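You operate a simulated robot arm through the tools that you are given. There is no shell and no other tool. Be economical: measure what you need, move in short steps, check, and stop when the job is done.

The job below is to be done with a simulated two-armed robot. You get a single attempt, and the scene is never put back.

## Task
Open the second wide drawer from the top, take the lavender bag with the latest date from the inside from the top of the second wide drawer and put it on the drip tray and shut the drawer again. Pick up the cream bottle from the top of the chest of drawers with one hand, pass it to the other hand and put it on the foot of the bed. Take the pen pot on the door side of the bed and put it away on the top of the bureau. Switch the alarm switch on. Take the blue book and put it on the door side of the bed. Take the leather box from the top of the blanket box and leave it on top of the yellow wiping block. Take the blue mug from the upper open shelf of the tea table and leave it on the door side of the bed. Put the strainer on the top of the tea table away in the basin bowl. Open the fridge door, fetch the milk jug from the fridge shelf and set it on the top of the tea table, then shut the door. Pull the rail side small drawer open. The order is free. Set down upright: bottle, pen pot, mug, milk jug.

Only the result counts: the job must be done as asked and must still hold three seconds after the hand-in. Knocking over, shifting, dropping, spilling or breaking anything else fails it. Flat cloth is picked up by pressing the open fingertips on it (5 to 10 N) and closing them slowly along it; thin cloth reads only 2 to 8 mm in the jaws.

## Robot
Two 7-joint arms with two-finger parallel grippers on one trunk, on a base that drives. Base frame: it is fixed to the floor where the robot stands at the start and does not move with it; the origin is under the middle of the robot, x ahead of it, y to its left, z up. Units: mm, rad, N and s.
The left shoulder is at the start at [50, 187, 1110], the right one opposite. Places, roughly: alarm switch [-3000, -1600, 700]; basin bowl (21x13 cm) [-4400, 1560, 700]; blue book [-3000, -1500, 250]; bottle [500, -500, 1250]; door side of the bed [-2100, -1100, 700]; drip tray (19x10x4 cm) [-2400, -1500, 700]; foot of the bed [-1200, -1200, 700]; fridge door [-4800, 600, 600]; lavender bag [500, -500, 500]; leather box (5x5x4 cm) [-4100, -1600, 500]; milk jug (11x7x9 cm) [-4900, 600, 500]; mug [-5250, 250, 500]; pen pot (7x7x10 cm) [-2300, -1300, 700]; rail side small drawer [900, -100, 1100]; second wide drawer [700, -300, 700]; strainer (7x7x4 cm) [-4900, 500, 900]; top of the bureau [-1000, 3600, 1100]; top of the tea table [-5200, 400, 900]; wiping block (8x6x3 cm) [-4000, -1900, 500]. Payload 3.43 kg a hand.
The TCP of each hand is the grasp point between the finger pads, 30 mm short of the fingertips. In the tool frame z runs along the fingers and y along their closing line. The gripper opens to 94 mm. The fingers are 28 mm wide and 10 mm thick; the gripper's body (50 by 96 mm) begins 55 mm behind the TCP.
Orientation is told as [roll, pitch, yaw] about the base's x, y, z axes, in that order, counted from this pose: with the fingers straight down and closing along the base's y, the tool's x points along the base's -x, its y along +y and its z along -z.

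## Interface
- The arms move only by the tool nudge_tool. It takes "left_targets", "right_targets" or both (then of equal length, played together; a hand with none holds still); each is a list that holds one entry, the list of rows, each a list of 7 numbers: the shift along the tool's x, y, z in units of 30 mm (1.0 is 30 mm), then the turn, a rotation vector about the tool's x, y, z in units of 4 degrees (1.0 is 4 degrees), then the gripper command, from -1 (fully open) to 1 (shut), values between in proportion. In form: [[[dx, dy, dz, wx, wy, wz, fingers], ...]]. A call has 1 to 12 rows; each row shifts and turns the commanded pose from where the row before left it, along the tool's axes as they then stand. A call with a number of a shift or a turn outside -1 to 1 is refused whole. Each row takes 0.2 s and may step no farther than 50 mm and 0.15 rad from the row before; otherwise, or with a gripper value out of range, the whole call is refused. A pose out of reach is approached as far as the arm can. The call stops where the force on the tool passes 40 N (or 10 N more than at its start, if that is more) or the arm is blocked; 0.2 s more then pass. Each finger travels about 153 mm/s and halts on what it meets, pressing with about 35 N; the grip force reading is that of the motor and also rises with nothing between the fingers. The clock runs only during rows and for 0.2 s after the last one: add rows that do not move to give the fingers time. The reply holds the time, the measured pose of the TCP, the force on the tool along the base axes, the opening and the grip force, in the units named above and with some noise, with the torque about the TCP (base axes, N m) and any sound that the robot's microphone picked up.
- Cameras (640 x 400 px; columns grow to the right, rows downward): "scene" is now at [143.1, -23.5, 1266.2]; the picture's right is [-0.28, -0.96, 0.00], its down [-0.60, 0.17, -0.78] and it looks along [0.75, -0.22, -0.62] (base axes); focal length 214 px, centre (320, 200). "left" rides on the left gripper at [76, -14, -102] in its tool frame; the picture's right is [0.18, 0.98, 0.00], its down [-0.75, 0.14, -0.64] and it looks along [-0.63, 0.12, 0.77] (tool axes); focal length 243 px, centre (320, 200). "right" rides on the right gripper at [76, 14, -102] in its tool frame; the picture's right is [-0.18, 0.98, 0.00], its down [-0.75, -0.14, -0.64] and it looks along [-0.63, -0.12, 0.77] (tool axes); focal length 243 px, centre (320, 200). There is no depth. A picture from a camera that has moved, and an enlarged one, comes with that camera's place and axes in the base frame and with its lens.
- snapshot(camera): a new picture of that camera. It takes no simulated time.
- lift_body(by): slides the trunk up (or, below 0, down) by that many mm; the arms and the scene camera ride with it, the base frame stays. It gives what a move gives, with no picture.
- roll_base(legs): drives the robot by 1 to 6 legs, each [ahead, left, turn to the left] in mm, mm and rad, along the robot's own axes; the way and the turn of a leg run together, so that a leg with both is an arc; at most 1500 mm and 3.142 rad a leg. The arms and the cameras ride along, it lands a little off, and it stops where it bumps. It gives what a move gives.
- pan_tilt(pan, tilt): turns the head with the scene camera to pan (to the left, within 1.396 rad either way) and tilt (down, from -0.506 to 1.204), counted from straight ahead of the robot. It gives what a move gives.
- inspect(camera, box): a new picture of the part [left, top, right, bottom] of that camera's present view, enlarged. It takes no simulated time.
- job_done(): hands the job in; it is judged then, once.

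Work in short steps. Places have to be worked out from the pictures, the camera data and where the tool is seen: move nearer, look again, correct. Check each grasp and each placing, and mend what went wrong. You have 556 turns and 364 pictures in all, those below and enlarged ones among them. Open the grippers and draw the arms clear of the work before you hand the job in, unless the task says otherwise.

The tools are called by a JSON object that holds its "name" and its "arguments". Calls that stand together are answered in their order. nudge_tool: Moves the arms, as the interface text tells. Its arguments: {"type":"object","properties":{"left_targets":{"type":"array"},"right_targets":{"type":"array"}},"required":[]} The other tools are called the same way: lift_body (by) slides the trunk up or down; roll_base (legs) drives the base; pan_tilt (pan, tilt) turns the head that bears the scene camera; snapshot (camera) takes a picture; inspect (camera, box) takes an enlarged picture of a part of a camera's view; job_done () hands the job in.

At the start:

```text
clock: 0.0
left_ee_pos: [444.1, -12.8, 999.5]
left_tcp_rot: [0.0, 0.0, 0.0]
left_force: [-0.3, 0.2, -0.1]
left_wrist_torque: [0.02, 0.0, 0.0]
left_width: 94.0
left_grasp_force: 0.0
right_ee_pos: [361.1, -380.8, 1000.7]
right_tcp_rot: [-0.001, -0.001, -0.002]
right_force: [0.8, 0.6, -0.1]
right_wrist_torque: [0.0, -0.03, 0.02]
right_width: 93.9
right_grasp_force: 0.0
trunk travel left (down, up): [-325.0, 107.0]
robot x, y, heading: [2.8, -0.1, -0.002]
head pan, tilt: [-0.279, 0.672]
```

scene: 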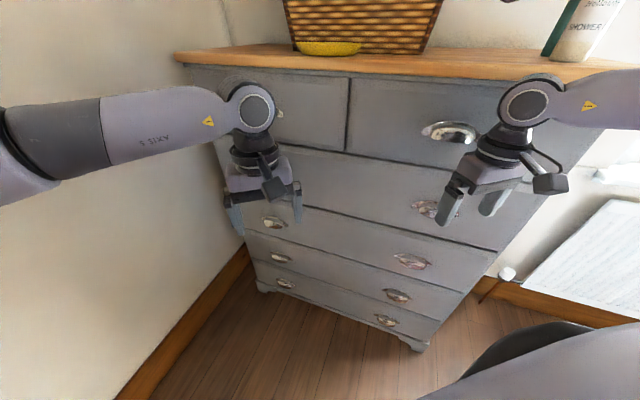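
right: 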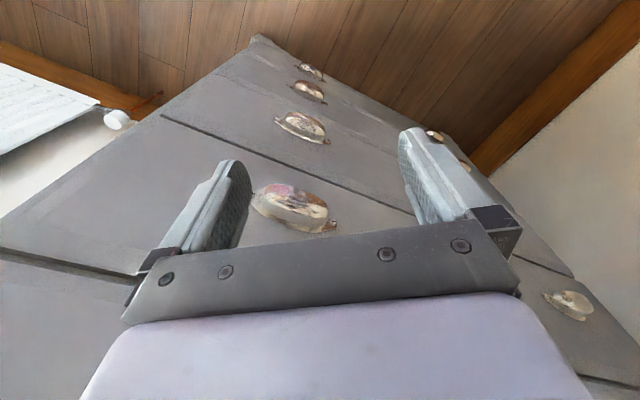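
left: 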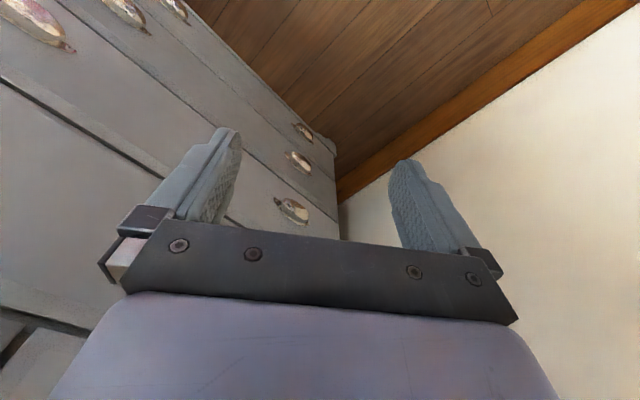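

I start by looking around: first the chest from the present place with a level head.

{"name": "pan_tilt", "arguments": {"pan": -0.5, "tilt": 0.2}}

{"name": "snapshot", "arguments": {"camera": "scene"}}

{"name": "pan_tilt", "arguments": {"pan": -1.39, "tilt": 0.4}}

{"name": "snapshot", "arguments": {"camera": "scene"}}

{"name": "pan_tilt", "arguments": {"pan": 1.39, "tilt": 0.4}}

{"name": "snapshot", "arguments": {"camera": "scene"}}

```text
clock: 0.9
left_ee_pos: [444.3, -12.5, 1000.1]
left_tcp_rot: [-0.001, -0.001, 0.0]
left_force: [-0.1, 0.0, -0.4]
left_wrist_torque: [-0.01, -0.01, -0.04]
left_width: 93.9
left_grasp_force: 0.0
right_ee_pos: [361.5, -381.5, 999.3]
right_tcp_rot: [0.0, 0.0, 0.001]
right_force: [-0.3, 0.2, 1.0]
right_wrist_torque: [0.04, 0.0, -0.02]
right_width: 94.3
right_grasp_force: 0.1
trunk travel left (down, up): [-325.0, 107.0]
robot x, y, heading: [0.5, -1.4, 0.002]
head pan, tilt: [-0.499, 0.201]
```

```text
360 pictures are left
camera scene: at [142.2, -44.4, 1309.1], right [-0.48, -0.88, 0.0], down [-0.18, 0.1, -0.98], along [0.86, -0.47, -0.2], focal length 214 px, centre (320, 200)
```

scene: 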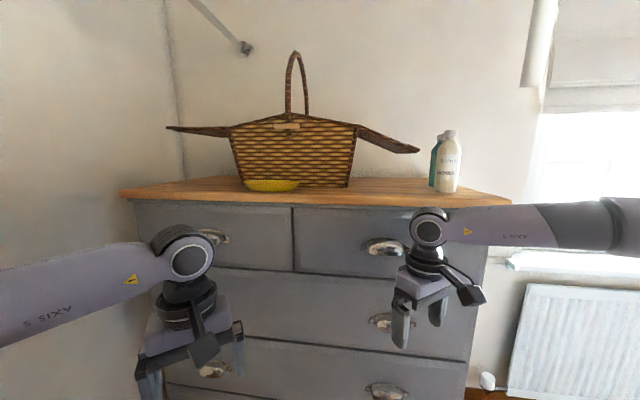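

```text
clock: 2.1
left_ee_pos: [443.8, -12.4, 1000.9]
left_tcp_rot: [0.0, 0.0, 0.0]
left_force: [-1.3, 0.8, -0.6]
left_wrist_torque: [0.0, 0.0, 0.0]
left_width: 94.1
left_grasp_force: 0.1
right_ee_pos: [360.1, -380.8, 999.3]
right_tcp_rot: [0.0, 0.0, -0.002]
right_force: [-0.9, 0.5, 1.2]
right_wrist_torque: [0.0, 0.02, 0.01]
right_width: 94.1
right_grasp_force: 0.1
trunk travel left (down, up): [-325.0, 107.0]
robot x, y, heading: [-1.5, 0.3, -0.003]
head pan, tilt: [-1.389, 0.4]
```

```text
359 pictures are left
camera scene: at [77.2, -90.9, 1290.7], right [-0.98, -0.18, 0.0], down [-0.07, 0.38, -0.92], along [0.17, -0.91, -0.39], focal length 214 px, centre (320, 200)
```

scene: 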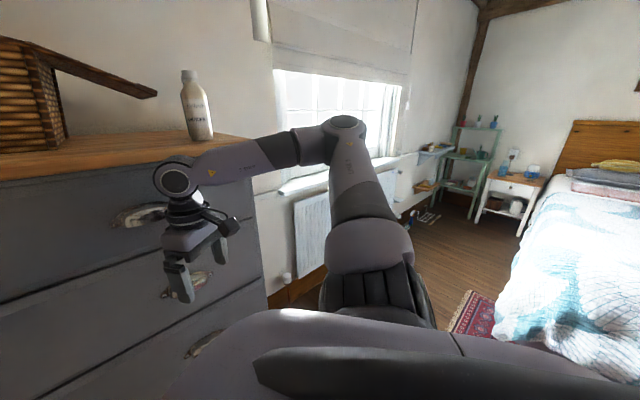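

```text
clock: 4.5
left_ee_pos: [445.5, -12.3, 999.1]
left_tcp_rot: [0.002, 0.0, 0.0]
left_force: [-0.5, 0.0, 0.0]
left_wrist_torque: [0.02, 0.01, -0.01]
left_width: 93.7
left_grasp_force: 0.0
right_ee_pos: [361.6, -380.3, 1000.3]
right_tcp_rot: [-0.001, 0.0, 0.0]
right_force: [-0.1, 0.0, -0.5]
right_wrist_torque: [-0.02, 0.03, 0.02]
right_width: 93.9
right_grasp_force: 0.1
trunk travel left (down, up): [-325.0, 107.0]
robot x, y, heading: [-1.2, -1.4, 0.001]
head pan, tilt: [1.389, 0.4]
```

```text
358 pictures are left
camera scene: at [77.2, 91.3, 1290.7], right [0.98, -0.18, 0.0], down [-0.07, -0.38, -0.92], along [0.17, 0.91, -0.39], focal length 214 px, centre (320, 200)
```

scene: 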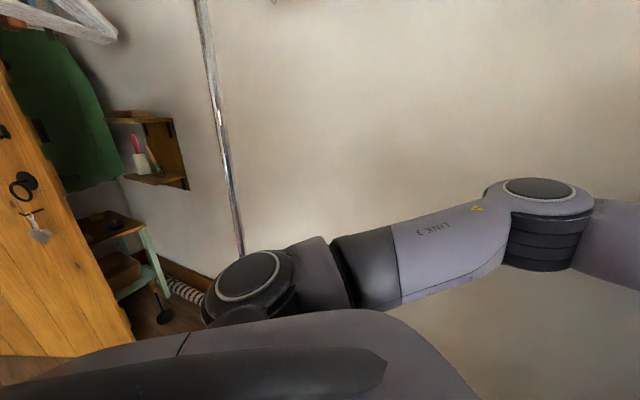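

The chest is yawed about 0.6 rad to the right with its top near z=1230 and the bottle around (440,-540). I back off straight, then turn to face the chest.

{"name": "roll_base", "arguments": {"legs": [[-500, 0, 0], [0, 0, -0.6]]}}

{"name": "pan_tilt", "arguments": {"pan": 0, "tilt": 0.45}}

{"name": "snapshot", "arguments": {"camera": "scene"}}

```text
clock: 9.2
left_ee_pos: [-149.6, -262.7, 1000.7]
left_tcp_rot: [0.0, -0.001, -0.609]
left_force: [-0.2, 0.3, -0.1]
left_wrist_torque: [-0.01, 0.02, 0.0]
left_width: 94.0
left_grasp_force: 0.1
right_ee_pos: [-427.4, -516.9, 999.3]
right_tcp_rot: [-0.001, -0.001, -0.609]
right_force: [-0.4, -0.1, 0.0]
right_wrist_torque: [0.0, 0.01, 0.01]
right_width: 93.9
right_grasp_force: 0.1
trunk travel left (down, up): [-325.0, 107.0]
robot x, y, heading: [-509.5, 2.0, -0.607]
head pan, tilt: [1.389, 0.4]
```

```text
clock: 10.7
left_ee_pos: [-149.5, -262.7, 1000.6]
left_tcp_rot: [0.0, 0.0, -0.609]
left_force: [0.5, -0.8, -0.8]
left_wrist_torque: [-0.01, 0.03, 0.01]
left_width: 94.0
left_grasp_force: 0.0
right_ee_pos: [-428.1, -517.3, 1000.0]
right_tcp_rot: [0.0, -0.001, -0.61]
right_force: [0.2, 0.7, -0.2]
right_wrist_torque: [-0.01, 0.01, 0.01]
right_width: 93.9
right_grasp_force: 0.2
trunk travel left (down, up): [-325.0, 107.0]
robot x, y, heading: [-508.6, 5.2, -0.605]
head pan, tilt: [0.0, 0.45]
```

```text
357 pictures are left
camera scene: at [-382.0, -83.5, 1286.0], right [-0.57, -0.82, 0.0], down [-0.36, 0.25, -0.9], along [0.74, -0.51, -0.44], focal length 214 px, centre (320, 200)
```

scene: 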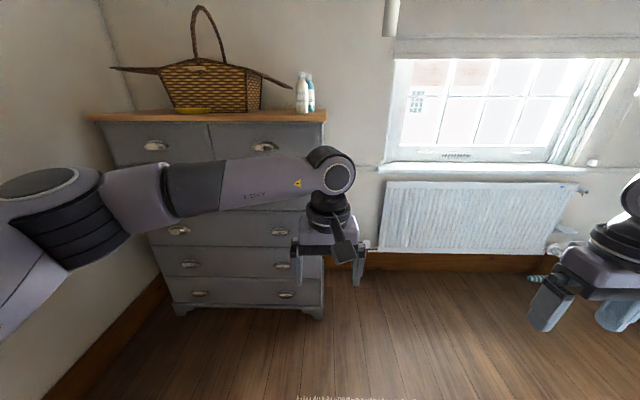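

Chest front faces heading about -0.63, front plane about 635 mm out along it; handle rows come out near z=1096, 880, 665, 448, 213. I drive square in front of it at a standoff and look again.

{"name": "roll_base", "arguments": {"legs": [[0, 480, -0.025], [330, 0, 0]]}}

{"name": "pan_tilt", "arguments": {"pan": 0, "tilt": 0.6}}

{"name": "snapshot", "arguments": {"camera": "scene"}}

{"name": "snapshot", "arguments": {"camera": "right"}}

```text
clock: 13.6
left_ee_pos: [117.2, 108.0, 1000.1]
left_tcp_rot: [0.0, 0.0, -0.634]
left_force: [0.1, -0.1, 0.3]
left_wrist_torque: [0.04, 0.01, -0.01]
left_width: 94.0
left_grasp_force: 0.1
right_ee_pos: [-169.9, -138.7, 999.5]
right_tcp_rot: [0.001, 0.0, -0.638]
right_force: [-0.2, 0.3, -0.2]
right_wrist_torque: [0.03, -0.02, 0.0]
right_width: 94.0
right_grasp_force: 0.1
trunk travel left (down, up): [-325.0, 107.0]
robot x, y, heading: [-233.9, 379.8, -0.637]
head pan, tilt: [0.0, 0.45]
stopped in leg 1: the robot was blocked; the commanded pose is now the measured one
```

```text
clock: 14.3
left_ee_pos: [115.8, 108.1, 1001.2]
left_tcp_rot: [0.001, 0.001, -0.635]
left_force: [0.4, -0.1, 0.1]
left_wrist_torque: [-0.03, -0.01, 0.05]
left_width: 94.1
left_grasp_force: 0.1
right_ee_pos: [-169.4, -138.0, 999.8]
right_tcp_rot: [-0.001, 0.0, -0.637]
right_force: [0.2, 0.4, -0.7]
right_wrist_torque: [0.01, 0.0, 0.05]
right_width: 94.1
right_grasp_force: 0.0
trunk travel left (down, up): [-325.0, 107.0]
robot x, y, heading: [-232.8, 382.3, -0.64]
head pan, tilt: [0.0, 0.6]
```

```text
356 pictures are left
camera scene: at [-113.4, 296.2, 1272.5], right [-0.59, -0.8, 0.0], down [-0.45, 0.34, -0.83], along [0.66, -0.49, -0.56], focal length 214 px, centre (320, 200)
```

scene: 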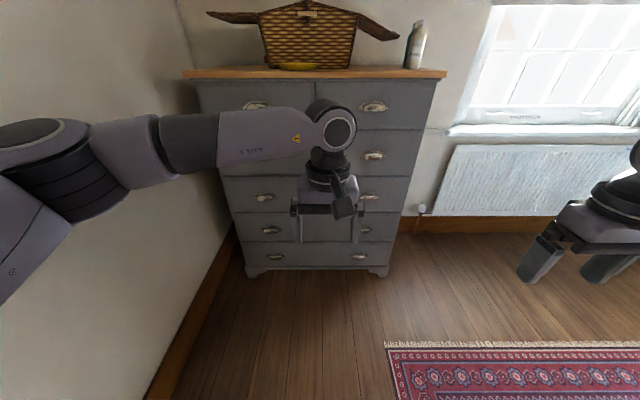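

```text
355 pictures are left
camera right: at [-222.1, -79.4, 1102.3], right [0.73, 0.68, 0.0], down [0.52, -0.56, 0.64], along [0.44, -0.47, -0.77], focal length 243 px, centre (320, 200)
```

right: 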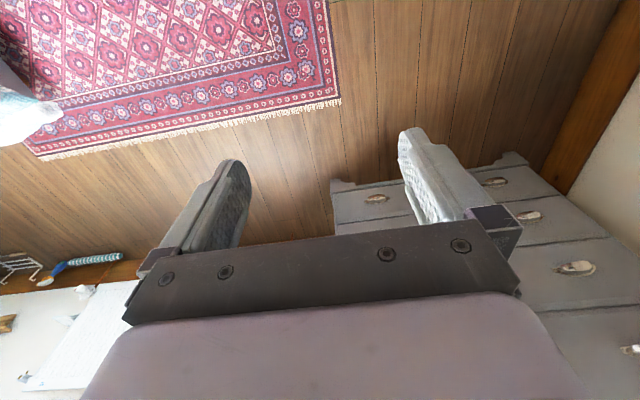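

The base touched the wall on the left, so the chest is now squarely ahead; second-drawer right handle is around (471,-439,676). I ease right a little and move the right hand ahead and begin pitching it to point forward.

{"name": "roll_base", "arguments": {"legs": [[0, -40, 0.01]]}}

{"name": "nudge_tool", "arguments": {"right_targets": [[[-1, 0, 0, 0, -1, 0, -1], [-1, 0, 0, 0, -1, 0, -1], [-1, 0, 0, 0, -1, 0, -1], [-1, 0, 0, 0, -1, 0, -1], [0, 0, 0, 0, -1, 0, -1], [0, 0, 0, 0, -1, 0, -1], [0, 0, 0, 0, -1, 0, -1], [0, 0, 0, 0, -1, 0, -1], [0, 0, 0, 0, -1, 0, -1], [0, 0, 0, 0, -1, 0, -1], [0, 0, 0, 0, -1, 0, -1], [0, 0, 0, 0, -1, 0, -1]]]}}

{"name": "nudge_tool", "arguments": {"right_targets": [[[0, 0, 0, 0, -1, 0, -1], [0, 0, 0, 0, -1, 0, -1], [0, 0, 0, 0, -1, 0, -1], [0, 0, 0, 0, -1, 0, -1], [0, 0, 0, 0, -1, 0, -1], [0, 0, 0, 0, -1, 0, -1], [0, 0, 0, 0, -1, 0, -1], [0, 0, 0, 0, -1, 0, -1], [0, 0, 0, 0, -1, 0, -1], [0, 0, 0, 0, -1, 0, -1], [0, 0, 0, 0, -0.5, 0, -1], [0, 0, 0, 0, 0, 0, -1]]]}}

```text
clock: 15.2
left_ee_pos: [96.7, 79.8, 999.3]
left_tcp_rot: [0.001, -0.001, -0.625]
left_force: [0.5, -0.8, -0.4]
left_wrist_torque: [0.0, -0.04, 0.0]
left_width: 94.0
left_grasp_force: 0.1
right_ee_pos: [-187.5, -169.3, 1000.0]
right_tcp_rot: [0.004, 0.0, -0.626]
right_force: [0.3, -0.1, -1.8]
right_wrist_torque: [0.02, -0.01, -0.02]
right_width: 94.1
right_grasp_force: 0.0
trunk travel left (down, up): [-325.0, 107.0]
robot x, y, heading: [-256.6, 351.0, -0.628]
head pan, tilt: [0.0, 0.6]
```

```text
clock: 17.8
left_ee_pos: [95.5, 80.1, 1000.5]
left_tcp_rot: [0.0, 0.002, -0.625]
left_force: [0.7, 0.3, -0.1]
left_wrist_torque: [0.0, 0.01, 0.0]
left_width: 94.0
left_grasp_force: 0.1
right_ee_pos: [-91.0, -237.8, 1013.9]
right_tcp_rot: [0.0, -0.84, -0.626]
right_force: [1.4, 1.2, -0.4]
right_wrist_torque: [0.02, -0.03, -0.01]
right_width: 94.0
right_grasp_force: 0.1
trunk travel left (down, up): [-325.0, 107.0]
robot x, y, heading: [-256.1, 354.2, -0.63]
head pan, tilt: [0.0, 0.6]
```

```text
clock: 20.4
left_ee_pos: [96.6, 80.7, 1000.8]
left_tcp_rot: [0.001, 0.0, -0.624]
left_force: [0.7, 0.4, 0.4]
left_wrist_torque: [-0.01, 0.0, -0.01]
left_width: 94.2
left_grasp_force: 0.1
right_ee_pos: [-89.9, -239.5, 1012.5]
right_tcp_rot: [-3.036, -1.57, 2.408]
right_force: [-0.5, 0.4, -0.5]
right_wrist_torque: [0.01, 0.0, 0.03]
right_width: 93.7
right_grasp_force: 0.0
trunk travel left (down, up): [-325.0, 107.0]
robot x, y, heading: [-260.9, 351.5, -0.625]
head pan, tilt: [0.0, 0.6]
```

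The right hand points forward. Now I roll it 90 degrees so the fingers close vertically.

{"name": "nudge_tool", "arguments": {"right_targets": [[[0, 0, 0, 0, 0, 1, -1], [0, 0, 0, 0, 0, 1, -1], [0, 0, 0, 0, 0, 1, -1], [0, 0, 0, 0, 0, 1, -1], [0, 0, 0, 0, 0, 1, -1], [0, 0, 0, 0, 0, 1, -1], [0, 0, 0, 0, 0, 1, -1], [0, 0, 0, 0, 0, 1, -1], [0, 0, 0, 0, 0, 1, -1], [0, 0, 0, 0, 0, 1, -1], [0, 0, 0, 0, 0, 1, -1], [0, 0, 0, 0, 0, 1, -1]]]}}

{"name": "nudge_tool", "arguments": {"right_targets": [[[0, 0, 0, 0, 0, 1, -1], [0, 0, 0, 0, 0, 1, -1], [0, 0, 0, 0, 0, 1, -1], [0, 0, 0, 0, 0, 1, -1], [0, 0, 0, 0, 0, 1, -1], [0, 0, 0, 0, 0, 1, -1], [0, 0, 0, 0, 0, 1, -1], [0, 0, 0, 0, 0, 1, -1], [0, 0, 0, 0, 0, 1, -1], [0, 0, 0, 0, 0, 1, -1], [0, 0, 0, 0, 0, 0.5, -1], [0, 0, 0, 0, 0, 0, -1]]]}}

{"name": "snapshot", "arguments": {"camera": "right"}}

```text
clock: 22.9
left_ee_pos: [98.0, 81.1, 1000.7]
left_tcp_rot: [0.001, 0.001, -0.626]
left_force: [0.5, 0.2, 0.2]
left_wrist_torque: [-0.03, -0.02, -0.01]
left_width: 93.7
left_grasp_force: 0.1
right_ee_pos: [-90.2, -238.8, 1011.9]
right_tcp_rot: [1.57, -0.732, -2.196]
right_force: [0.0, -0.1, 0.6]
right_wrist_torque: [0.03, 0.03, -0.01]
right_width: 93.9
right_grasp_force: 0.0
trunk travel left (down, up): [-325.0, 107.0]
robot x, y, heading: [-253.5, 352.2, -0.625]
head pan, tilt: [0.0, 0.6]
```

```text
clock: 25.6
left_ee_pos: [96.1, 80.5, 999.5]
left_tcp_rot: [0.001, 0.0, -0.624]
left_force: [-0.3, 0.2, -0.8]
left_wrist_torque: [-0.01, -0.04, 0.01]
left_width: 94.2
left_grasp_force: 0.0
right_ee_pos: [-90.8, -238.5, 1011.8]
right_tcp_rot: [1.57, 0.001, -2.197]
right_force: [0.2, 0.0, 0.3]
right_wrist_torque: [0.01, -0.02, -0.02]
right_width: 94.0
right_grasp_force: 0.0
trunk travel left (down, up): [-325.0, 107.0]
robot x, y, heading: [-255.7, 351.1, -0.622]
head pan, tilt: [0.0, 0.6]
```

```text
354 pictures are left
camera right: at [-129.1, -114.6, 1026.0], right [-0.11, -0.15, 0.98], down [-0.96, -0.23, -0.14], along [0.25, -0.96, -0.12], focal length 243 px, centre (320, 200)
```

right: 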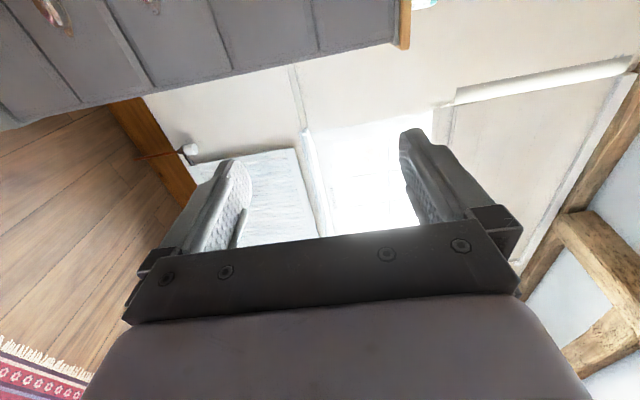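

Now I shift the right hand 150 mm left (tool +x), lower the trunk fully and drive ahead to within about 200 mm of the chest, then look.

{"name": "nudge_tool", "arguments": {"right_targets": [[[1, 0, 0, 0, 0, 0, -1], [1, 0, 0, 0, 0, 0, -1], [1, 0, 0, 0, 0, 0, -1], [1, 0, 0, 0, 0, 0, -1], [1, 0, 0, 0, 0, 0, -1]]]}}

{"name": "lift_body", "arguments": {"by": -322}}

{"name": "roll_base", "arguments": {"legs": [[300, 0, 0]]}}

{"name": "snapshot", "arguments": {"camera": "scene"}}

{"name": "snapshot", "arguments": {"camera": "right"}}

```text
clock: 26.6
left_ee_pos: [97.5, 82.1, 1000.7]
left_tcp_rot: [0.0, 0.0, -0.623]
left_force: [0.8, 0.2, -1.1]
left_wrist_torque: [0.0, -0.03, -0.03]
left_width: 93.9
left_grasp_force: 0.1
right_ee_pos: [-48.0, -177.6, 1013.5]
right_tcp_rot: [1.556, -0.314, -2.215]
right_force: [0.7, 0.2, -1.2]
right_wrist_torque: [-0.01, 0.01, -0.01]
right_width: 94.2
right_grasp_force: 0.1
right hand out of reach, approached as far as the arm can: row 5
trunk travel left (down, up): [-325.0, 107.0]
robot x, y, heading: [-259.8, 350.2, -0.626]
head pan, tilt: [0.0, 0.6]
stopped in row 5 (right hand): the arm was blocked; the commanded pose is now the measured one
```

```text
clock: 30.0
left_ee_pos: [97.6, 87.9, 756.4]
left_tcp_rot: [-0.015, -0.01, -0.627]
left_force: [0.1, 0.2, -0.5]
left_wrist_torque: [0.0, 0.0, 0.03]
left_width: 94.2
left_grasp_force: 0.1
right_ee_pos: [-47.3, -171.3, 778.7]
right_tcp_rot: [1.573, -0.335, -2.224]
right_force: [1.0, 0.5, 0.2]
right_wrist_torque: [0.01, 0.0, 0.01]
right_width: 94.1
right_grasp_force: 0.0
trunk travel left (down, up): [-70.0, 362.0]
robot x, y, heading: [-259.1, 351.8, -0.626]
head pan, tilt: [0.0, 0.6]
stopped: the arm was blocked; the commanded pose is now the measured one
```

```text
clock: 32.1
left_ee_pos: [351.9, -92.9, 756.4]
left_tcp_rot: [-0.017, -0.009, -0.624]
left_force: [0.6, -0.6, 0.4]
left_wrist_torque: [0.02, 0.0, 0.02]
left_width: 94.1
left_grasp_force: 0.1
right_ee_pos: [206.8, -352.2, 780.8]
right_tcp_rot: [1.579, -0.338, -2.223]
right_force: [-0.2, 0.6, -0.1]
right_wrist_torque: [-0.01, -0.02, -0.01]
right_width: 93.9
right_grasp_force: 0.2
trunk travel left (down, up): [-70.0, 362.0]
robot x, y, heading: [-2.7, 172.2, -0.624]
head pan, tilt: [0.0, 0.6]
```

```text
353 pictures are left
camera scene: at [118.4, 96.8, 1025.5], right [-0.58, -0.81, 0.02], down [-0.46, 0.31, -0.83], along [0.67, -0.49, -0.56], focal length 214 px, centre (320, 200)
```

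scene: 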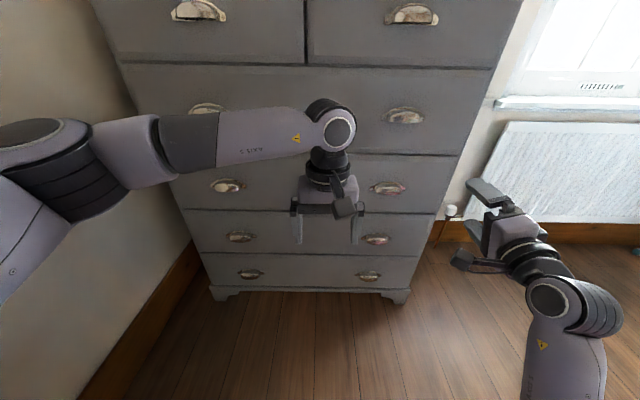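

```text
352 pictures are left
camera right: at [171.1, -228.2, 767.4], right [0.09, 0.13, 0.99], down [-0.97, -0.21, 0.11], along [0.23, -0.97, 0.1], focal length 243 px, centre (320, 200)
```

right: 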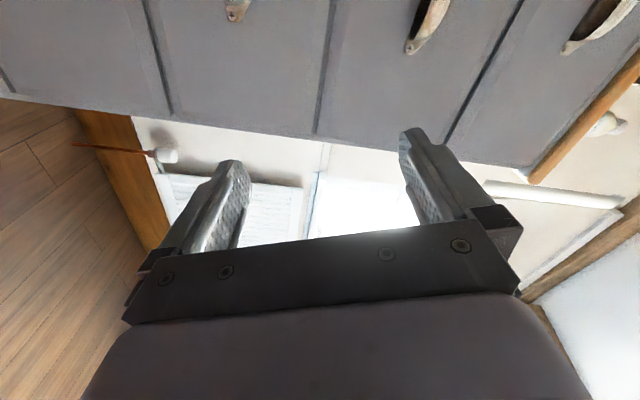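

Lowering was stopped, probably by the right elbow folding against the body, and the hand is about 0.34 rad off in roll. I raise the trunk a bit, reach the hand forward to unfold the elbow and restore the roll.

{"name": "lift_body", "arguments": {"by": 60}}

{"name": "nudge_tool", "arguments": {"right_targets": [[[0, 0, 1, 0, 0, 0, -1], [0, 0, 1, 0, 0, 0, -1], [0, 0, 1, 0, 0, 0, -1], [0, 0, 1, 0, 0, 0, -1], [0, 0, 0, 0, 0, 1, -1], [0, 0, 0, 0, 0, 1, -1], [0, 0, 0, 0, 0, 1, -1], [0, 0, 0, 0, 0, 1, -1], [0, 0, 0, 0, 0, 0.8, -1], [0, 0, 0, 0, 0, 0, -1]]]}}

{"name": "snapshot", "arguments": {"camera": "scene"}}

```text
clock: 33.1
left_ee_pos: [350.7, -101.8, 805.2]
left_tcp_rot: [0.001, 0.001, -0.624]
left_force: [0.4, -1.0, 0.1]
left_wrist_torque: [-0.03, -0.01, 0.01]
left_width: 93.9
left_grasp_force: 0.0
right_ee_pos: [205.8, -361.5, 823.3]
right_tcp_rot: [1.569, -0.323, -2.22]
right_force: [0.9, -0.4, -0.3]
right_wrist_torque: [0.03, 0.0, -0.03]
right_width: 94.0
right_grasp_force: 0.0
trunk travel left (down, up): [-130.0, 302.0]
robot x, y, heading: [-5.9, 169.7, -0.625]
head pan, tilt: [0.0, 0.6]
```

```text
clock: 35.3
left_ee_pos: [350.6, -101.0, 805.5]
left_tcp_rot: [0.001, -0.001, -0.623]
left_force: [-1.2, -0.6, -0.3]
left_wrist_torque: [0.02, -0.01, -0.04]
left_width: 94.2
left_grasp_force: 0.0
right_ee_pos: [301.6, -433.7, 824.5]
right_tcp_rot: [1.568, 0.014, -2.221]
right_force: [-0.6, 0.4, 0.3]
right_wrist_torque: [0.02, 0.02, 0.03]
right_width: 94.3
right_grasp_force: 0.0
trunk travel left (down, up): [-130.0, 302.0]
robot x, y, heading: [-4.0, 168.0, -0.623]
head pan, tilt: [0.0, 0.6]
```

```text
351 pictures are left
camera scene: at [117.6, 83.2, 1077.2], right [-0.58, -0.81, 0.0], down [-0.46, 0.33, -0.83], along [0.67, -0.48, -0.56], focal length 214 px, centre (320, 200)
```

scene: 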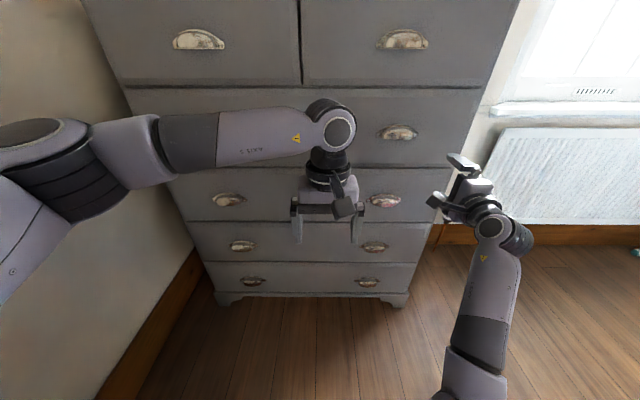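

Hand is level again. The handle triangulates to about (477,-445,665); the TCP must go 94 mm left and 160 mm down. I do that with the arm, checking reach.

{"name": "nudge_tool", "arguments": {"right_targets": [[[0, -1, 0, 0, 0, 0, -1], [0, -1, 0, 0, 0, 0, -1], [0, -1, 0, 0, 0, 0, -1], [0.5, -1, 0, 0, 0, 0, -1], [1, -1, 0, 0, 0, 0, -1], [1, 0, 0, 0, 0, 0, -1], [0.6, 0, 0, 0, 0, 0, -1]]]}}

{"name": "snapshot", "arguments": {"camera": "right"}}

```text
clock: 36.8
left_ee_pos: [350.7, -101.9, 805.0]
left_tcp_rot: [0.001, -0.001, -0.623]
left_force: [0.4, -0.5, -1.0]
left_wrist_torque: [0.01, 0.01, 0.01]
left_width: 94.4
left_grasp_force: 0.0
right_ee_pos: [318.1, -411.1, 670.4]
right_tcp_rot: [1.57, -0.161, -2.253]
right_force: [0.1, 0.1, 0.2]
right_wrist_torque: [-0.03, -0.01, 0.01]
right_width: 93.8
right_grasp_force: 0.0
trunk travel left (down, up): [-130.0, 302.0]
robot x, y, heading: [-5.8, 167.9, -0.625]
head pan, tilt: [0.0, 0.6]
stopped in row 7 (right hand): the arm was blocked; the commanded pose is now the measured one
```

```text
350 pictures are left
camera right: at [287.2, -284.2, 671.6], right [-0.01, -0.02, 1.0], down [-0.98, -0.19, -0.02], along [0.19, -0.98, -0.02], focal length 243 px, centre (320, 200)
```

right: 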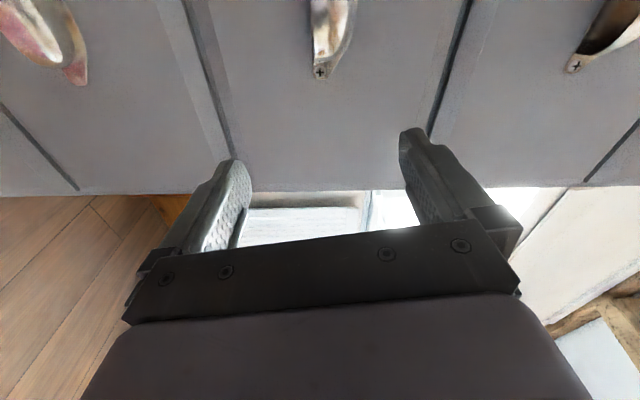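

The right wrist hits a limit moving further left, so I switch: the left hand takes the left handle (mirror pose). I retreat the right hand a little and swing the left hand outward while pitching it forward.

{"name": "nudge_tool", "arguments": {"right_targets": [[[0, 0, -1, 0, 0, 0, -1], [-1, 0, -1, 0, 0, 0, -1], [-1, 0, -1, 0, 0, 0, -1], [-1, 0, 0, 0, 0, 0, -1], [0, 0, 0, 0, 0, 0, -1], [0, 0, 0, 0, 0, 0, -1], [0, 0, 0, 0, 0, 0, -1], [0, 0, 0, 0, 0, 0, -1], [0, 0, 0, 0, 0, 0, -1], [0, 0, 0, 0, 0, 0, -1], [0, 0, 0, 0, 0, 0, -1], [0, 0, 0, 0, 0, 0, -1]]], "left_targets": [[[0, 1, 0, 0, -1, 0, -1], [0, 1, 0, 0, -1, 0, -1], [0, 1, 0, 0, -1, 0, -1], [0, 1, 0, 0, -1, 0, -1], [0, 1, 0, 0, -1, 0, -1], [0, 1, 0, 0, -1, 0, -1], [0, 1, 0, 0, -1, 0, -1], [0, 1, 0, 0, -1, 0, -1], [0, 1, 0, 0, -1, 0, -1], [0, 1, 0, 0, -1, 0, -1], [0, 0, 0, 0, -1, 0, -1], [0, 0, 0, 0, -1, 0, -1]]]}}

{"name": "nudge_tool", "arguments": {"left_targets": [[[0, 0, 0, 0, -1, 0, -1], [0, 0, 0, 0, -1, 0, -1], [0, 0, 0, 0, -1, 0, -1], [0, 0, 0, 0, -1, 0, -1], [0, 0, 0, 0, -1, 0, -1], [0, 0, 0, 0, -1, 0, -1], [0, 0, 0, 0, -1, 0, -1], [0, 0, 0, 0, -1, 0, -1], [0, 0, 0, 0, -1, 0, -1], [0, 0, 0, 0, -1, 0, -1], [0, 0, 0, 0, -0.5, 0, -1], [0, 0, 0, 0, 0, 0, -1]]]}}

{"name": "snapshot", "arguments": {"camera": "scene"}}

```text
clock: 39.4
left_ee_pos: [527.8, 141.1, 805.2]
left_tcp_rot: [0.001, -0.842, -0.623]
left_force: [-0.2, -0.1, 0.5]
left_wrist_torque: [-0.01, -0.02, -0.02]
left_width: 94.0
left_grasp_force: 0.0
right_ee_pos: [195.1, -423.8, 684.8]
right_tcp_rot: [1.571, -0.16, -2.255]
right_force: [0.6, -0.5, -0.2]
right_wrist_torque: [0.03, 0.02, 0.0]
right_width: 94.1
right_grasp_force: 0.0
trunk travel left (down, up): [-130.0, 302.0]
robot x, y, heading: [-0.9, 169.0, -0.623]
head pan, tilt: [0.0, 0.6]
```

```text
clock: 42.0
left_ee_pos: [515.2, 124.4, 810.1]
left_tcp_rot: [0.038, -1.183, -0.72]
left_force: [0.3, -0.4, 0.3]
left_wrist_torque: [-0.02, -0.01, 0.01]
left_width: 93.9
left_grasp_force: 0.1
left hand out of reach, approached as far as the arm can: row 5, 6, 7, 8, 9, 10
right_ee_pos: [195.2, -423.2, 685.9]
right_tcp_rot: [1.569, -0.159, -2.256]
right_force: [-0.6, 0.1, -1.1]
right_wrist_torque: [0.03, -0.01, 0.05]
right_width: 94.1
right_grasp_force: 0.0
trunk travel left (down, up): [-130.0, 302.0]
robot x, y, heading: [-4.4, 168.3, -0.623]
head pan, tilt: [0.0, 0.6]
```

```text
349 pictures are left
camera scene: at [117.5, 83.1, 1077.2], right [-0.58, -0.81, 0.0], down [-0.46, 0.33, -0.83], along [0.67, -0.48, -0.56], focal length 214 px, centre (320, 200)
```

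scene: 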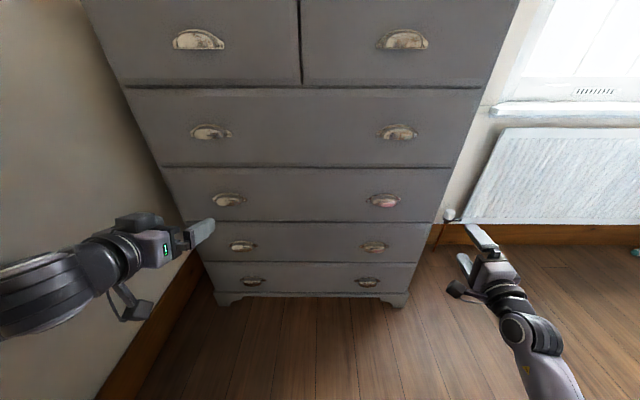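

The left arm can't pitch level, but the right hand can if the handle lies further out. I turn the base left by 0.12 rad so the right handle sits at about 305 mm to the right, and level the right hand's roll.

{"name": "roll_base", "arguments": {"legs": [[0, 0, 0.12]]}}

{"name": "nudge_tool", "arguments": {"right_targets": [[[0, 0, 0, 0, 0, 1, -1], [0, 0, 0, 0, 0, 1, -1], [0, 0, 0.5, 0, 0, 0.3, -1], [0, 0, 1, 0, 0, 0, -1], [0.3, 0, 1, 0, 0, 0, -1], [0.7, -0.2, 0, 0, 0, 0, -1]]]}}

{"name": "snapshot", "arguments": {"camera": "right"}}

{"name": "snapshot", "arguments": {"camera": "scene"}}

```text
clock: 43.0
left_ee_pos: [517.1, 186.8, 809.2]
left_tcp_rot: [0.038, -1.185, -0.601]
left_force: [0.2, 0.1, 0.1]
left_wrist_torque: [-0.03, -0.02, 0.01]
left_width: 94.0
left_grasp_force: 0.1
right_ee_pos: [264.5, -395.9, 686.0]
right_tcp_rot: [1.568, -0.16, -2.135]
right_force: [0.1, 0.3, 0.2]
right_wrist_torque: [0.0, 0.02, -0.01]
right_width: 93.9
right_grasp_force: 0.0
trunk travel left (down, up): [-130.0, 302.0]
robot x, y, heading: [-0.7, 164.5, -0.505]
head pan, tilt: [0.0, 0.6]
```

```text
clock: 44.4
left_ee_pos: [516.6, 186.1, 811.1]
left_tcp_rot: [0.04, -1.183, -0.603]
left_force: [0.3, 0.1, 0.5]
left_wrist_torque: [0.01, 0.04, 0.0]
left_width: 94.1
left_grasp_force: 0.0
right_ee_pos: [344.1, -410.2, 680.1]
right_tcp_rot: [1.57, 0.001, -2.135]
right_force: [0.1, 0.0, 0.2]
right_wrist_torque: [-0.01, -0.01, -0.01]
right_width: 93.9
right_grasp_force: 0.1
trunk travel left (down, up): [-130.0, 302.0]
robot x, y, heading: [-4.1, 170.6, -0.503]
head pan, tilt: [0.0, 0.6]
```

```text
348 pictures are left
camera right: at [298.9, -288.1, 693.7], right [-0.1, -0.16, 0.98], down [-0.95, -0.29, -0.14], along [0.31, -0.94, -0.12], focal length 243 px, centre (320, 200)
```

right: 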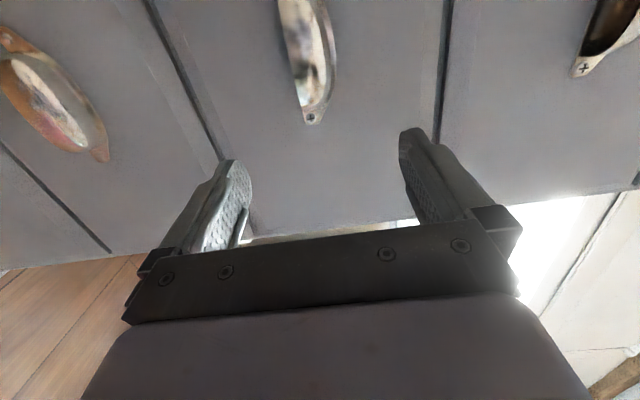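

```text
347 pictures are left
camera scene: at [126.9, 97.9, 1077.2], right [-0.48, -0.88, 0.0], down [-0.49, 0.27, -0.83], along [0.72, -0.4, -0.56], focal length 214 px, centre (320, 200)
```

scene: 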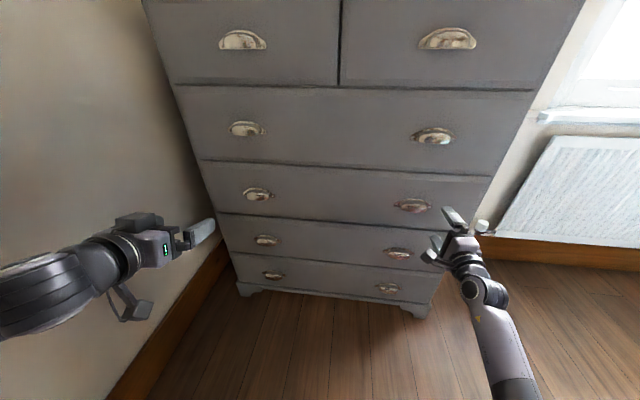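

Handle appears about 130 mm ahead and 42 mm left of the right TCP, ~8 mm lower. I shift left and advance 60 mm, then look.

{"name": "nudge_tool", "arguments": {"right_targets": [[[0.7, -0.25, 0, 0, 0, 0, -1], [0.7, 0, 0, 0, 0, 0, -1], [0, 0, 1, 0, 0, 0, -1], [0, 0, 1, 0, 0, 0, -1]]]}}

{"name": "snapshot", "arguments": {"camera": "right"}}

{"name": "inspect", "arguments": {"camera": "scene", "box": [360, 160, 520, 260]}}

```text
clock: 45.4
left_ee_pos: [516.6, 185.6, 808.9]
left_tcp_rot: [0.038, -1.183, -0.605]
left_force: [-0.2, -0.1, -0.2]
left_wrist_torque: [-0.01, 0.0, -0.01]
left_width: 94.0
left_grasp_force: 0.1
right_ee_pos: [418.5, -403.3, 672.1]
right_tcp_rot: [1.57, 0.002, -2.135]
right_force: [0.0, 1.5, 0.0]
right_wrist_torque: [-0.01, 0.0, 0.0]
right_width: 93.9
right_grasp_force: 0.0
trunk travel left (down, up): [-130.0, 302.0]
robot x, y, heading: [-3.7, 169.4, -0.501]
head pan, tilt: [0.0, 0.6]
```

```text
346 pictures are left
camera right: at [373.1, -283.4, 685.6], right [-0.1, -0.16, 0.98], down [-0.95, -0.29, -0.14], along [0.31, -0.94, -0.12], focal length 243 px, centre (320, 200)
```

right: 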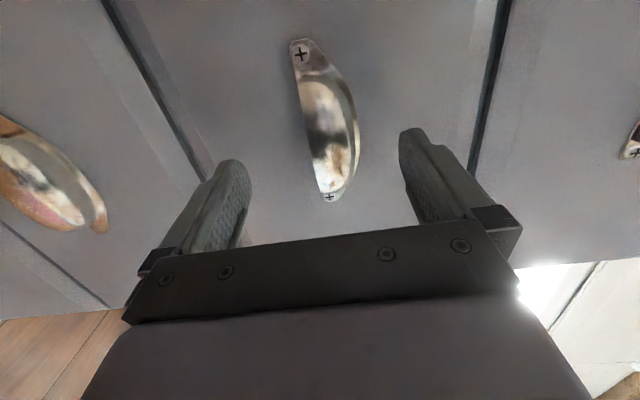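

```text
4.00 times, centred on (440, 210) of scene
camera zoom: at [126.9, 97.9, 1077.2], right [-0.48, -0.88, 0.0], down [-0.49, 0.27, -0.83], along [0.72, -0.4, -0.56], focal length 858 px, centre (-160, 160)
```

zoom: 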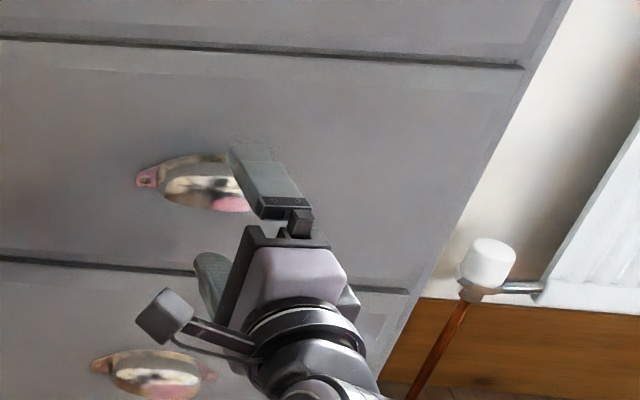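

The handle is centred between the fingers, about 70 mm ahead. I advance 48 mm in steps.

{"name": "nudge_tool", "arguments": {"right_targets": [[[0, 0.1, 0.5, 0, 0, 0, -1], [0, 0.1, 0.5, 0, 0, 0, -1], [0, 0, 0.4, 0, 0, 0, -1], [0, 0, 0.2, 0, 0, 0, -1]]]}}

{"name": "snapshot", "arguments": {"camera": "right"}}

```text
clock: 46.1
left_ee_pos: [517.3, 186.2, 810.6]
left_tcp_rot: [0.039, -1.184, -0.602]
left_force: [0.1, -0.4, -0.1]
left_wrist_torque: [-0.01, -0.01, -0.02]
left_width: 94.1
left_grasp_force: 0.2
right_ee_pos: [442.2, -421.0, 677.1]
right_tcp_rot: [1.571, 0.001, -2.136]
right_force: [-6.5, 5.1, 1.5]
right_wrist_torque: [0.0, 0.03, -0.08]
right_width: 92.5
right_grasp_force: 0.0
trunk travel left (down, up): [-130.0, 302.0]
robot x, y, heading: [-3.9, 170.9, -0.509]
head pan, tilt: [0.0, 0.6]
stopped in row 3 (right hand): the force on the tool passed its limit (the readings are from after the stop); the commanded pose is now the measured one
```

```text
344 pictures are left
camera right: at [396.0, -300.5, 690.6], right [-0.1, -0.16, 0.98], down [-0.95, -0.29, -0.14], along [0.31, -0.94, -0.12], focal length 243 px, centre (320, 200)
```

right: 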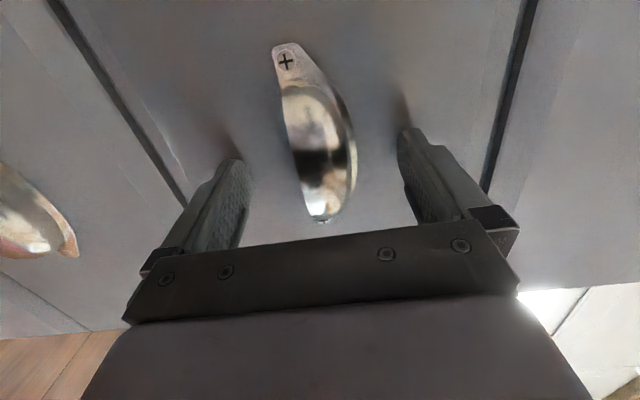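

Fingertips touched the drawer face at about u=635. I back off 3 mm, shift 12 mm left to centre, and close on the cup.

{"name": "nudge_tool", "arguments": {"right_targets": [[[0.4, 0.1, -0.12, 0, 0, 0, -1], [0, 0, 0, 0, 0, 0, 0], [0, 0, 0, 0, 0, 0, 0.5], [0, 0, 0, 0, 0, 0, 1], [0, 0, 0, 0, 0, 0, 1], [0, 0, 0, 0, 0, 0, 1]]]}}

{"name": "snapshot", "arguments": {"camera": "right"}}

```text
clock: 47.5
left_ee_pos: [517.0, 186.2, 810.2]
left_tcp_rot: [0.038, -1.183, -0.602]
left_force: [-0.1, -0.8, 0.4]
left_wrist_torque: [0.0, -0.01, 0.0]
left_width: 94.2
left_grasp_force: 0.1
right_ee_pos: [445.9, -408.6, 680.8]
right_tcp_rot: [1.572, 0.0, -2.136]
right_force: [-11.8, 8.2, 2.6]
right_wrist_torque: [0.1, 0.04, -0.5]
right_width: 30.3
right_grasp_force: 44.6
trunk travel left (down, up): [-130.0, 302.0]
robot x, y, heading: [-6.0, 167.1, -0.509]
head pan, tilt: [0.0, 0.6]
```

```text
343 pictures are left
camera right: at [400.0, -287.8, 694.1], right [-0.1, -0.16, 0.98], down [-0.95, -0.29, -0.14], along [0.31, -0.94, -0.12], focal length 243 px, centre (320, 200)
```

right: 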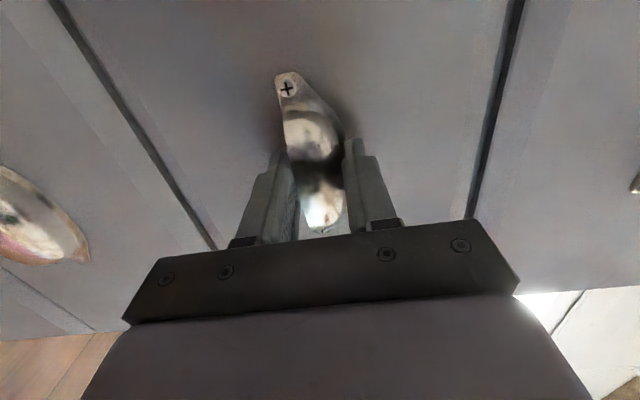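

The cup is gripped (30 mm). I pull 30 mm straight back with the arm to test.

{"name": "nudge_tool", "arguments": {"right_targets": [[[0, 0, -0.5, 0, 0, 0, 1], [0.05, 0, -0.5, 0, 0, 0, 1], [0.05, 0, -0.5, 0, 0, 0, 1], [0, 0, 0, 0, 0, 0, 1]]]}}

{"name": "inspect", "arguments": {"camera": "scene", "box": [200, 120, 520, 320]}}

```text
clock: 48.5
left_ee_pos: [517.6, 184.8, 810.1]
left_tcp_rot: [0.038, -1.182, -0.6]
left_force: [0.4, 0.0, 0.5]
left_wrist_torque: [0.07, -0.01, 0.02]
left_width: 93.9
left_grasp_force: 0.1
right_ee_pos: [410.4, -383.0, 680.2]
right_tcp_rot: [1.571, 0.001, -2.136]
right_force: [2.1, -2.1, 8.5]
right_wrist_torque: [0.28, 0.05, 0.52]
right_width: 30.0
right_grasp_force: 45.4
trunk travel left (down, up): [-130.0, 302.0]
robot x, y, heading: [-3.1, 166.8, -0.506]
head pan, tilt: [0.0, 0.6]
```

```text
2.00 times, centred on (360, 220) of scene
camera zoom: at [126.4, 98.4, 1077.4], right [-0.48, -0.87, 0.0], down [-0.49, 0.27, -0.83], along [0.72, -0.4, -0.56], focal length 429 px, centre (240, 160)
```

zoom: 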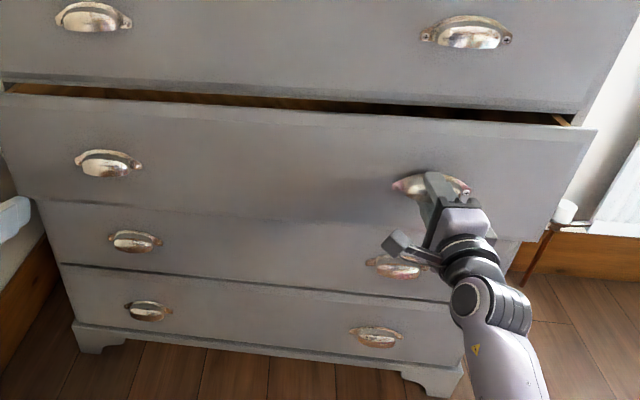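

The drawer slides out. I pull another 230 mm by backing the base along the drawer's direction.

{"name": "roll_base", "arguments": {"legs": [[-228, 28, 0]]}}

{"name": "snapshot", "arguments": {"camera": "scene"}}

```text
clock: 50.2
left_ee_pos: [327.9, 324.4, 810.2]
left_tcp_rot: [0.038, -1.185, -0.598]
left_force: [1.0, 0.2, 0.3]
left_wrist_torque: [0.02, 0.01, 0.0]
left_width: 94.1
left_grasp_force: 0.1
right_ee_pos: [221.6, -244.3, 679.8]
right_tcp_rot: [1.572, 0.001, -2.133]
right_force: [-0.2, 8.0, 12.6]
right_wrist_torque: [0.56, -0.47, -0.43]
right_width: 29.8
right_grasp_force: 45.2
trunk travel left (down, up): [-130.0, 302.0]
robot x, y, heading: [-190.9, 307.0, -0.5]
head pan, tilt: [0.0, 0.6]
```

```text
341 pictures are left
camera scene: at [-63.2, 236.2, 1077.5], right [-0.48, -0.88, 0.0], down [-0.49, 0.27, -0.83], along [0.72, -0.4, -0.56], focal length 214 px, centre (320, 200)
```

scene: 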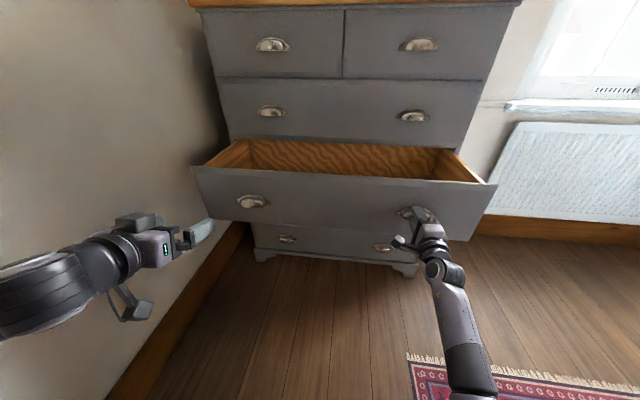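

Open by about 275 mm. I release, back the hand off, raise the trunk and look down into the drawer.

{"name": "nudge_tool", "arguments": {"right_targets": [[[0, 0, 0, 0, 0, 0, 0.2], [0, 0, 0, 0, 0, 0, -1], [0, 0, 0, 0, 0, 0, -1], [0, 0, -1, 0, 0, 0, -1], [0, 0, -1, 0, 0, 0, -1], [0, 0, -1, 0, 0, 0, -1], [0, 0, -1, 0, 0, 0, -1]]]}}

{"name": "lift_body", "arguments": {"by": 300}}

{"name": "pan_tilt", "arguments": {"pan": -0.2, "tilt": 0.9}}

{"name": "snapshot", "arguments": {"camera": "scene"}}

```text
clock: 51.5
left_ee_pos: [328.3, 322.2, 809.4]
left_tcp_rot: [0.042, -1.181, -0.602]
left_force: [0.0, -0.8, 0.2]
left_wrist_torque: [-0.02, -0.02, -0.02]
left_width: 93.8
left_grasp_force: 0.1
right_ee_pos: [192.8, -234.9, 713.0]
right_tcp_rot: [1.612, -0.001, -2.134]
right_force: [-2.3, 2.7, -12.6]
right_wrist_torque: [0.47, 0.44, -0.14]
right_width: 94.1
right_grasp_force: 0.0
trunk travel left (down, up): [-130.0, 302.0]
robot x, y, heading: [-192.6, 306.0, -0.503]
head pan, tilt: [0.0, 0.6]
stopped in row 6 (right hand): the force on the tool passed its limit (the readings are from after the stop); the commanded pose is now the measured one
```

```text
clock: 52.0
left_ee_pos: [327.9, 323.2, 818.9]
left_tcp_rot: [0.04, -1.185, -0.602]
left_force: [-0.9, -0.1, -0.7]
left_wrist_torque: [-0.02, 0.02, 0.03]
left_width: 94.1
left_grasp_force: 0.1
right_ee_pos: [192.0, -235.1, 720.4]
right_tcp_rot: [1.597, -0.003, -2.133]
right_force: [-0.6, 0.1, 0.0]
right_wrist_torque: [0.03, 0.0, 0.0]
right_width: 94.1
right_grasp_force: 0.1
trunk travel left (down, up): [-139.0, 293.0]
robot x, y, heading: [-191.0, 308.5, -0.504]
head pan, tilt: [0.0, 0.6]
stopped: the force on the tool passed its limit (the readings are from after the stop); the commanded pose is now the measured one
```

```text
clock: 52.8
left_ee_pos: [327.4, 322.6, 818.7]
left_tcp_rot: [0.04, -1.183, -0.601]
left_force: [-0.6, -0.7, 0.0]
left_wrist_torque: [-0.01, 0.0, 0.01]
left_width: 94.0
left_grasp_force: 0.1
right_ee_pos: [192.7, -234.9, 718.1]
right_tcp_rot: [1.595, -0.001, -2.132]
right_force: [-0.2, 0.1, 0.2]
right_wrist_torque: [-0.02, 0.03, 0.0]
right_width: 94.2
right_grasp_force: 0.0
trunk travel left (down, up): [-139.0, 293.0]
robot x, y, heading: [-190.2, 309.0, -0.506]
head pan, tilt: [-0.201, 0.901]
```

```text
340 pictures are left
camera scene: at [-82.4, 228.9, 1061.4], right [-0.65, -0.76, 0.0], down [-0.6, 0.51, -0.62], along [0.47, -0.4, -0.78], focal length 214 px, centre (320, 200)
```

scene: 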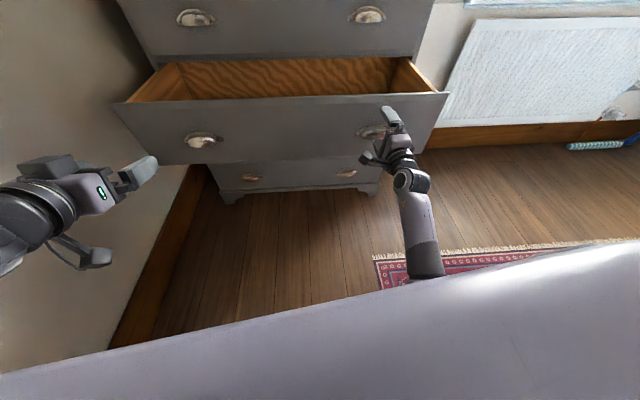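

The hand seems still hooked by its lower finger under the cup. I take a close look before moving.

{"name": "snapshot", "arguments": {"camera": "right"}}

{"name": "inspect", "arguments": {"camera": "scene", "box": [310, 60, 470, 160]}}

```text
339 pictures are left
camera right: at [146.3, -114.2, 728.6], right [-0.12, -0.14, 0.98], down [-0.94, -0.3, -0.16], along [0.32, -0.94, -0.1], focal length 243 px, centre (320, 200)
```

right: 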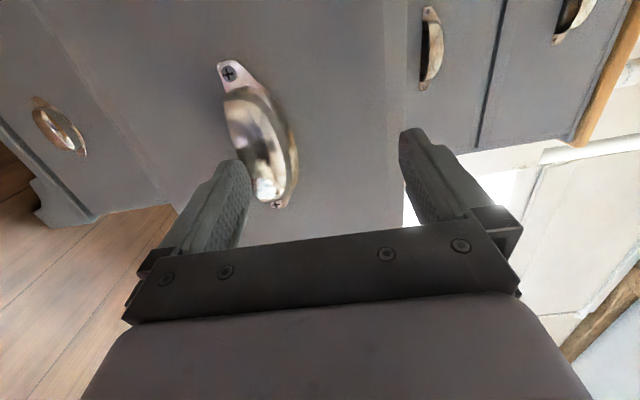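

```text
4.00 times, centred on (390, 110) of scene
camera zoom: at [-82.4, 228.9, 1061.4], right [-0.65, -0.76, 0.0], down [-0.6, 0.51, -0.62], along [0.47, -0.4, -0.78], focal length 858 px, centre (40, 560)
```

zoom: 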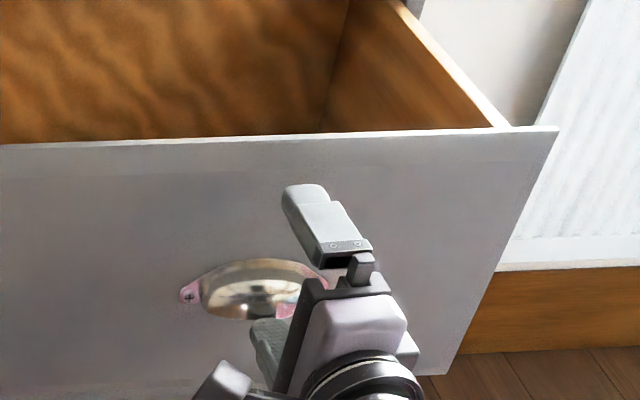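

Lower finger sits inside the cup from below. I lower the hand 36 mm, then back away.

{"name": "nudge_tool", "arguments": {"right_targets": [[[0, -0.6, 0, 0, 0, 0, -1], [0, -0.6, 0, 0, 0, 0, -1], [0, 0, -0.7, 0, 0, 0, -1], [0, 0, -1, 0, 0, 0, -1], [0, 0, -1, 0, 0, 0, -1]]]}}

{"name": "snapshot", "arguments": {"camera": "right"}}

```text
clock: 54.0
left_ee_pos: [326.6, 323.5, 818.5]
left_tcp_rot: [0.039, -1.183, -0.602]
left_force: [0.3, 0.7, 0.3]
left_wrist_torque: [0.0, 0.03, -0.01]
left_width: 93.8
left_grasp_force: 0.0
right_ee_pos: [124.8, -193.2, 676.3]
right_tcp_rot: [1.593, -0.002, -2.131]
right_force: [-0.4, -0.5, -0.7]
right_wrist_torque: [0.06, 0.02, -0.01]
right_width: 94.1
right_grasp_force: 0.1
trunk travel left (down, up): [-139.0, 293.0]
robot x, y, heading: [-191.8, 306.5, -0.502]
head pan, tilt: [-0.201, 0.901]
```

```text
337 pictures are left
camera right: at [78.6, -71.9, 687.7], right [-0.12, -0.14, 0.98], down [-0.94, -0.3, -0.15], along [0.32, -0.94, -0.1], focal length 243 px, centre (320, 200)
```

right: 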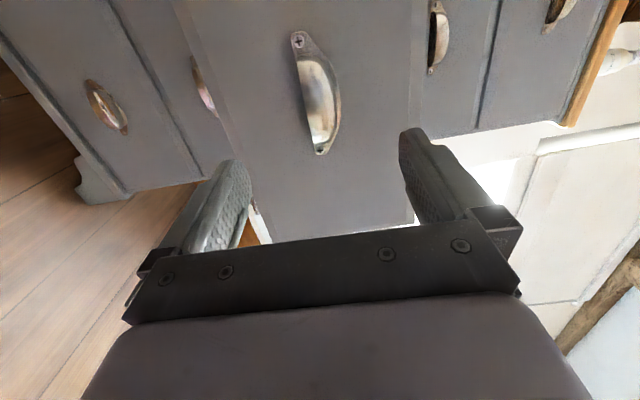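

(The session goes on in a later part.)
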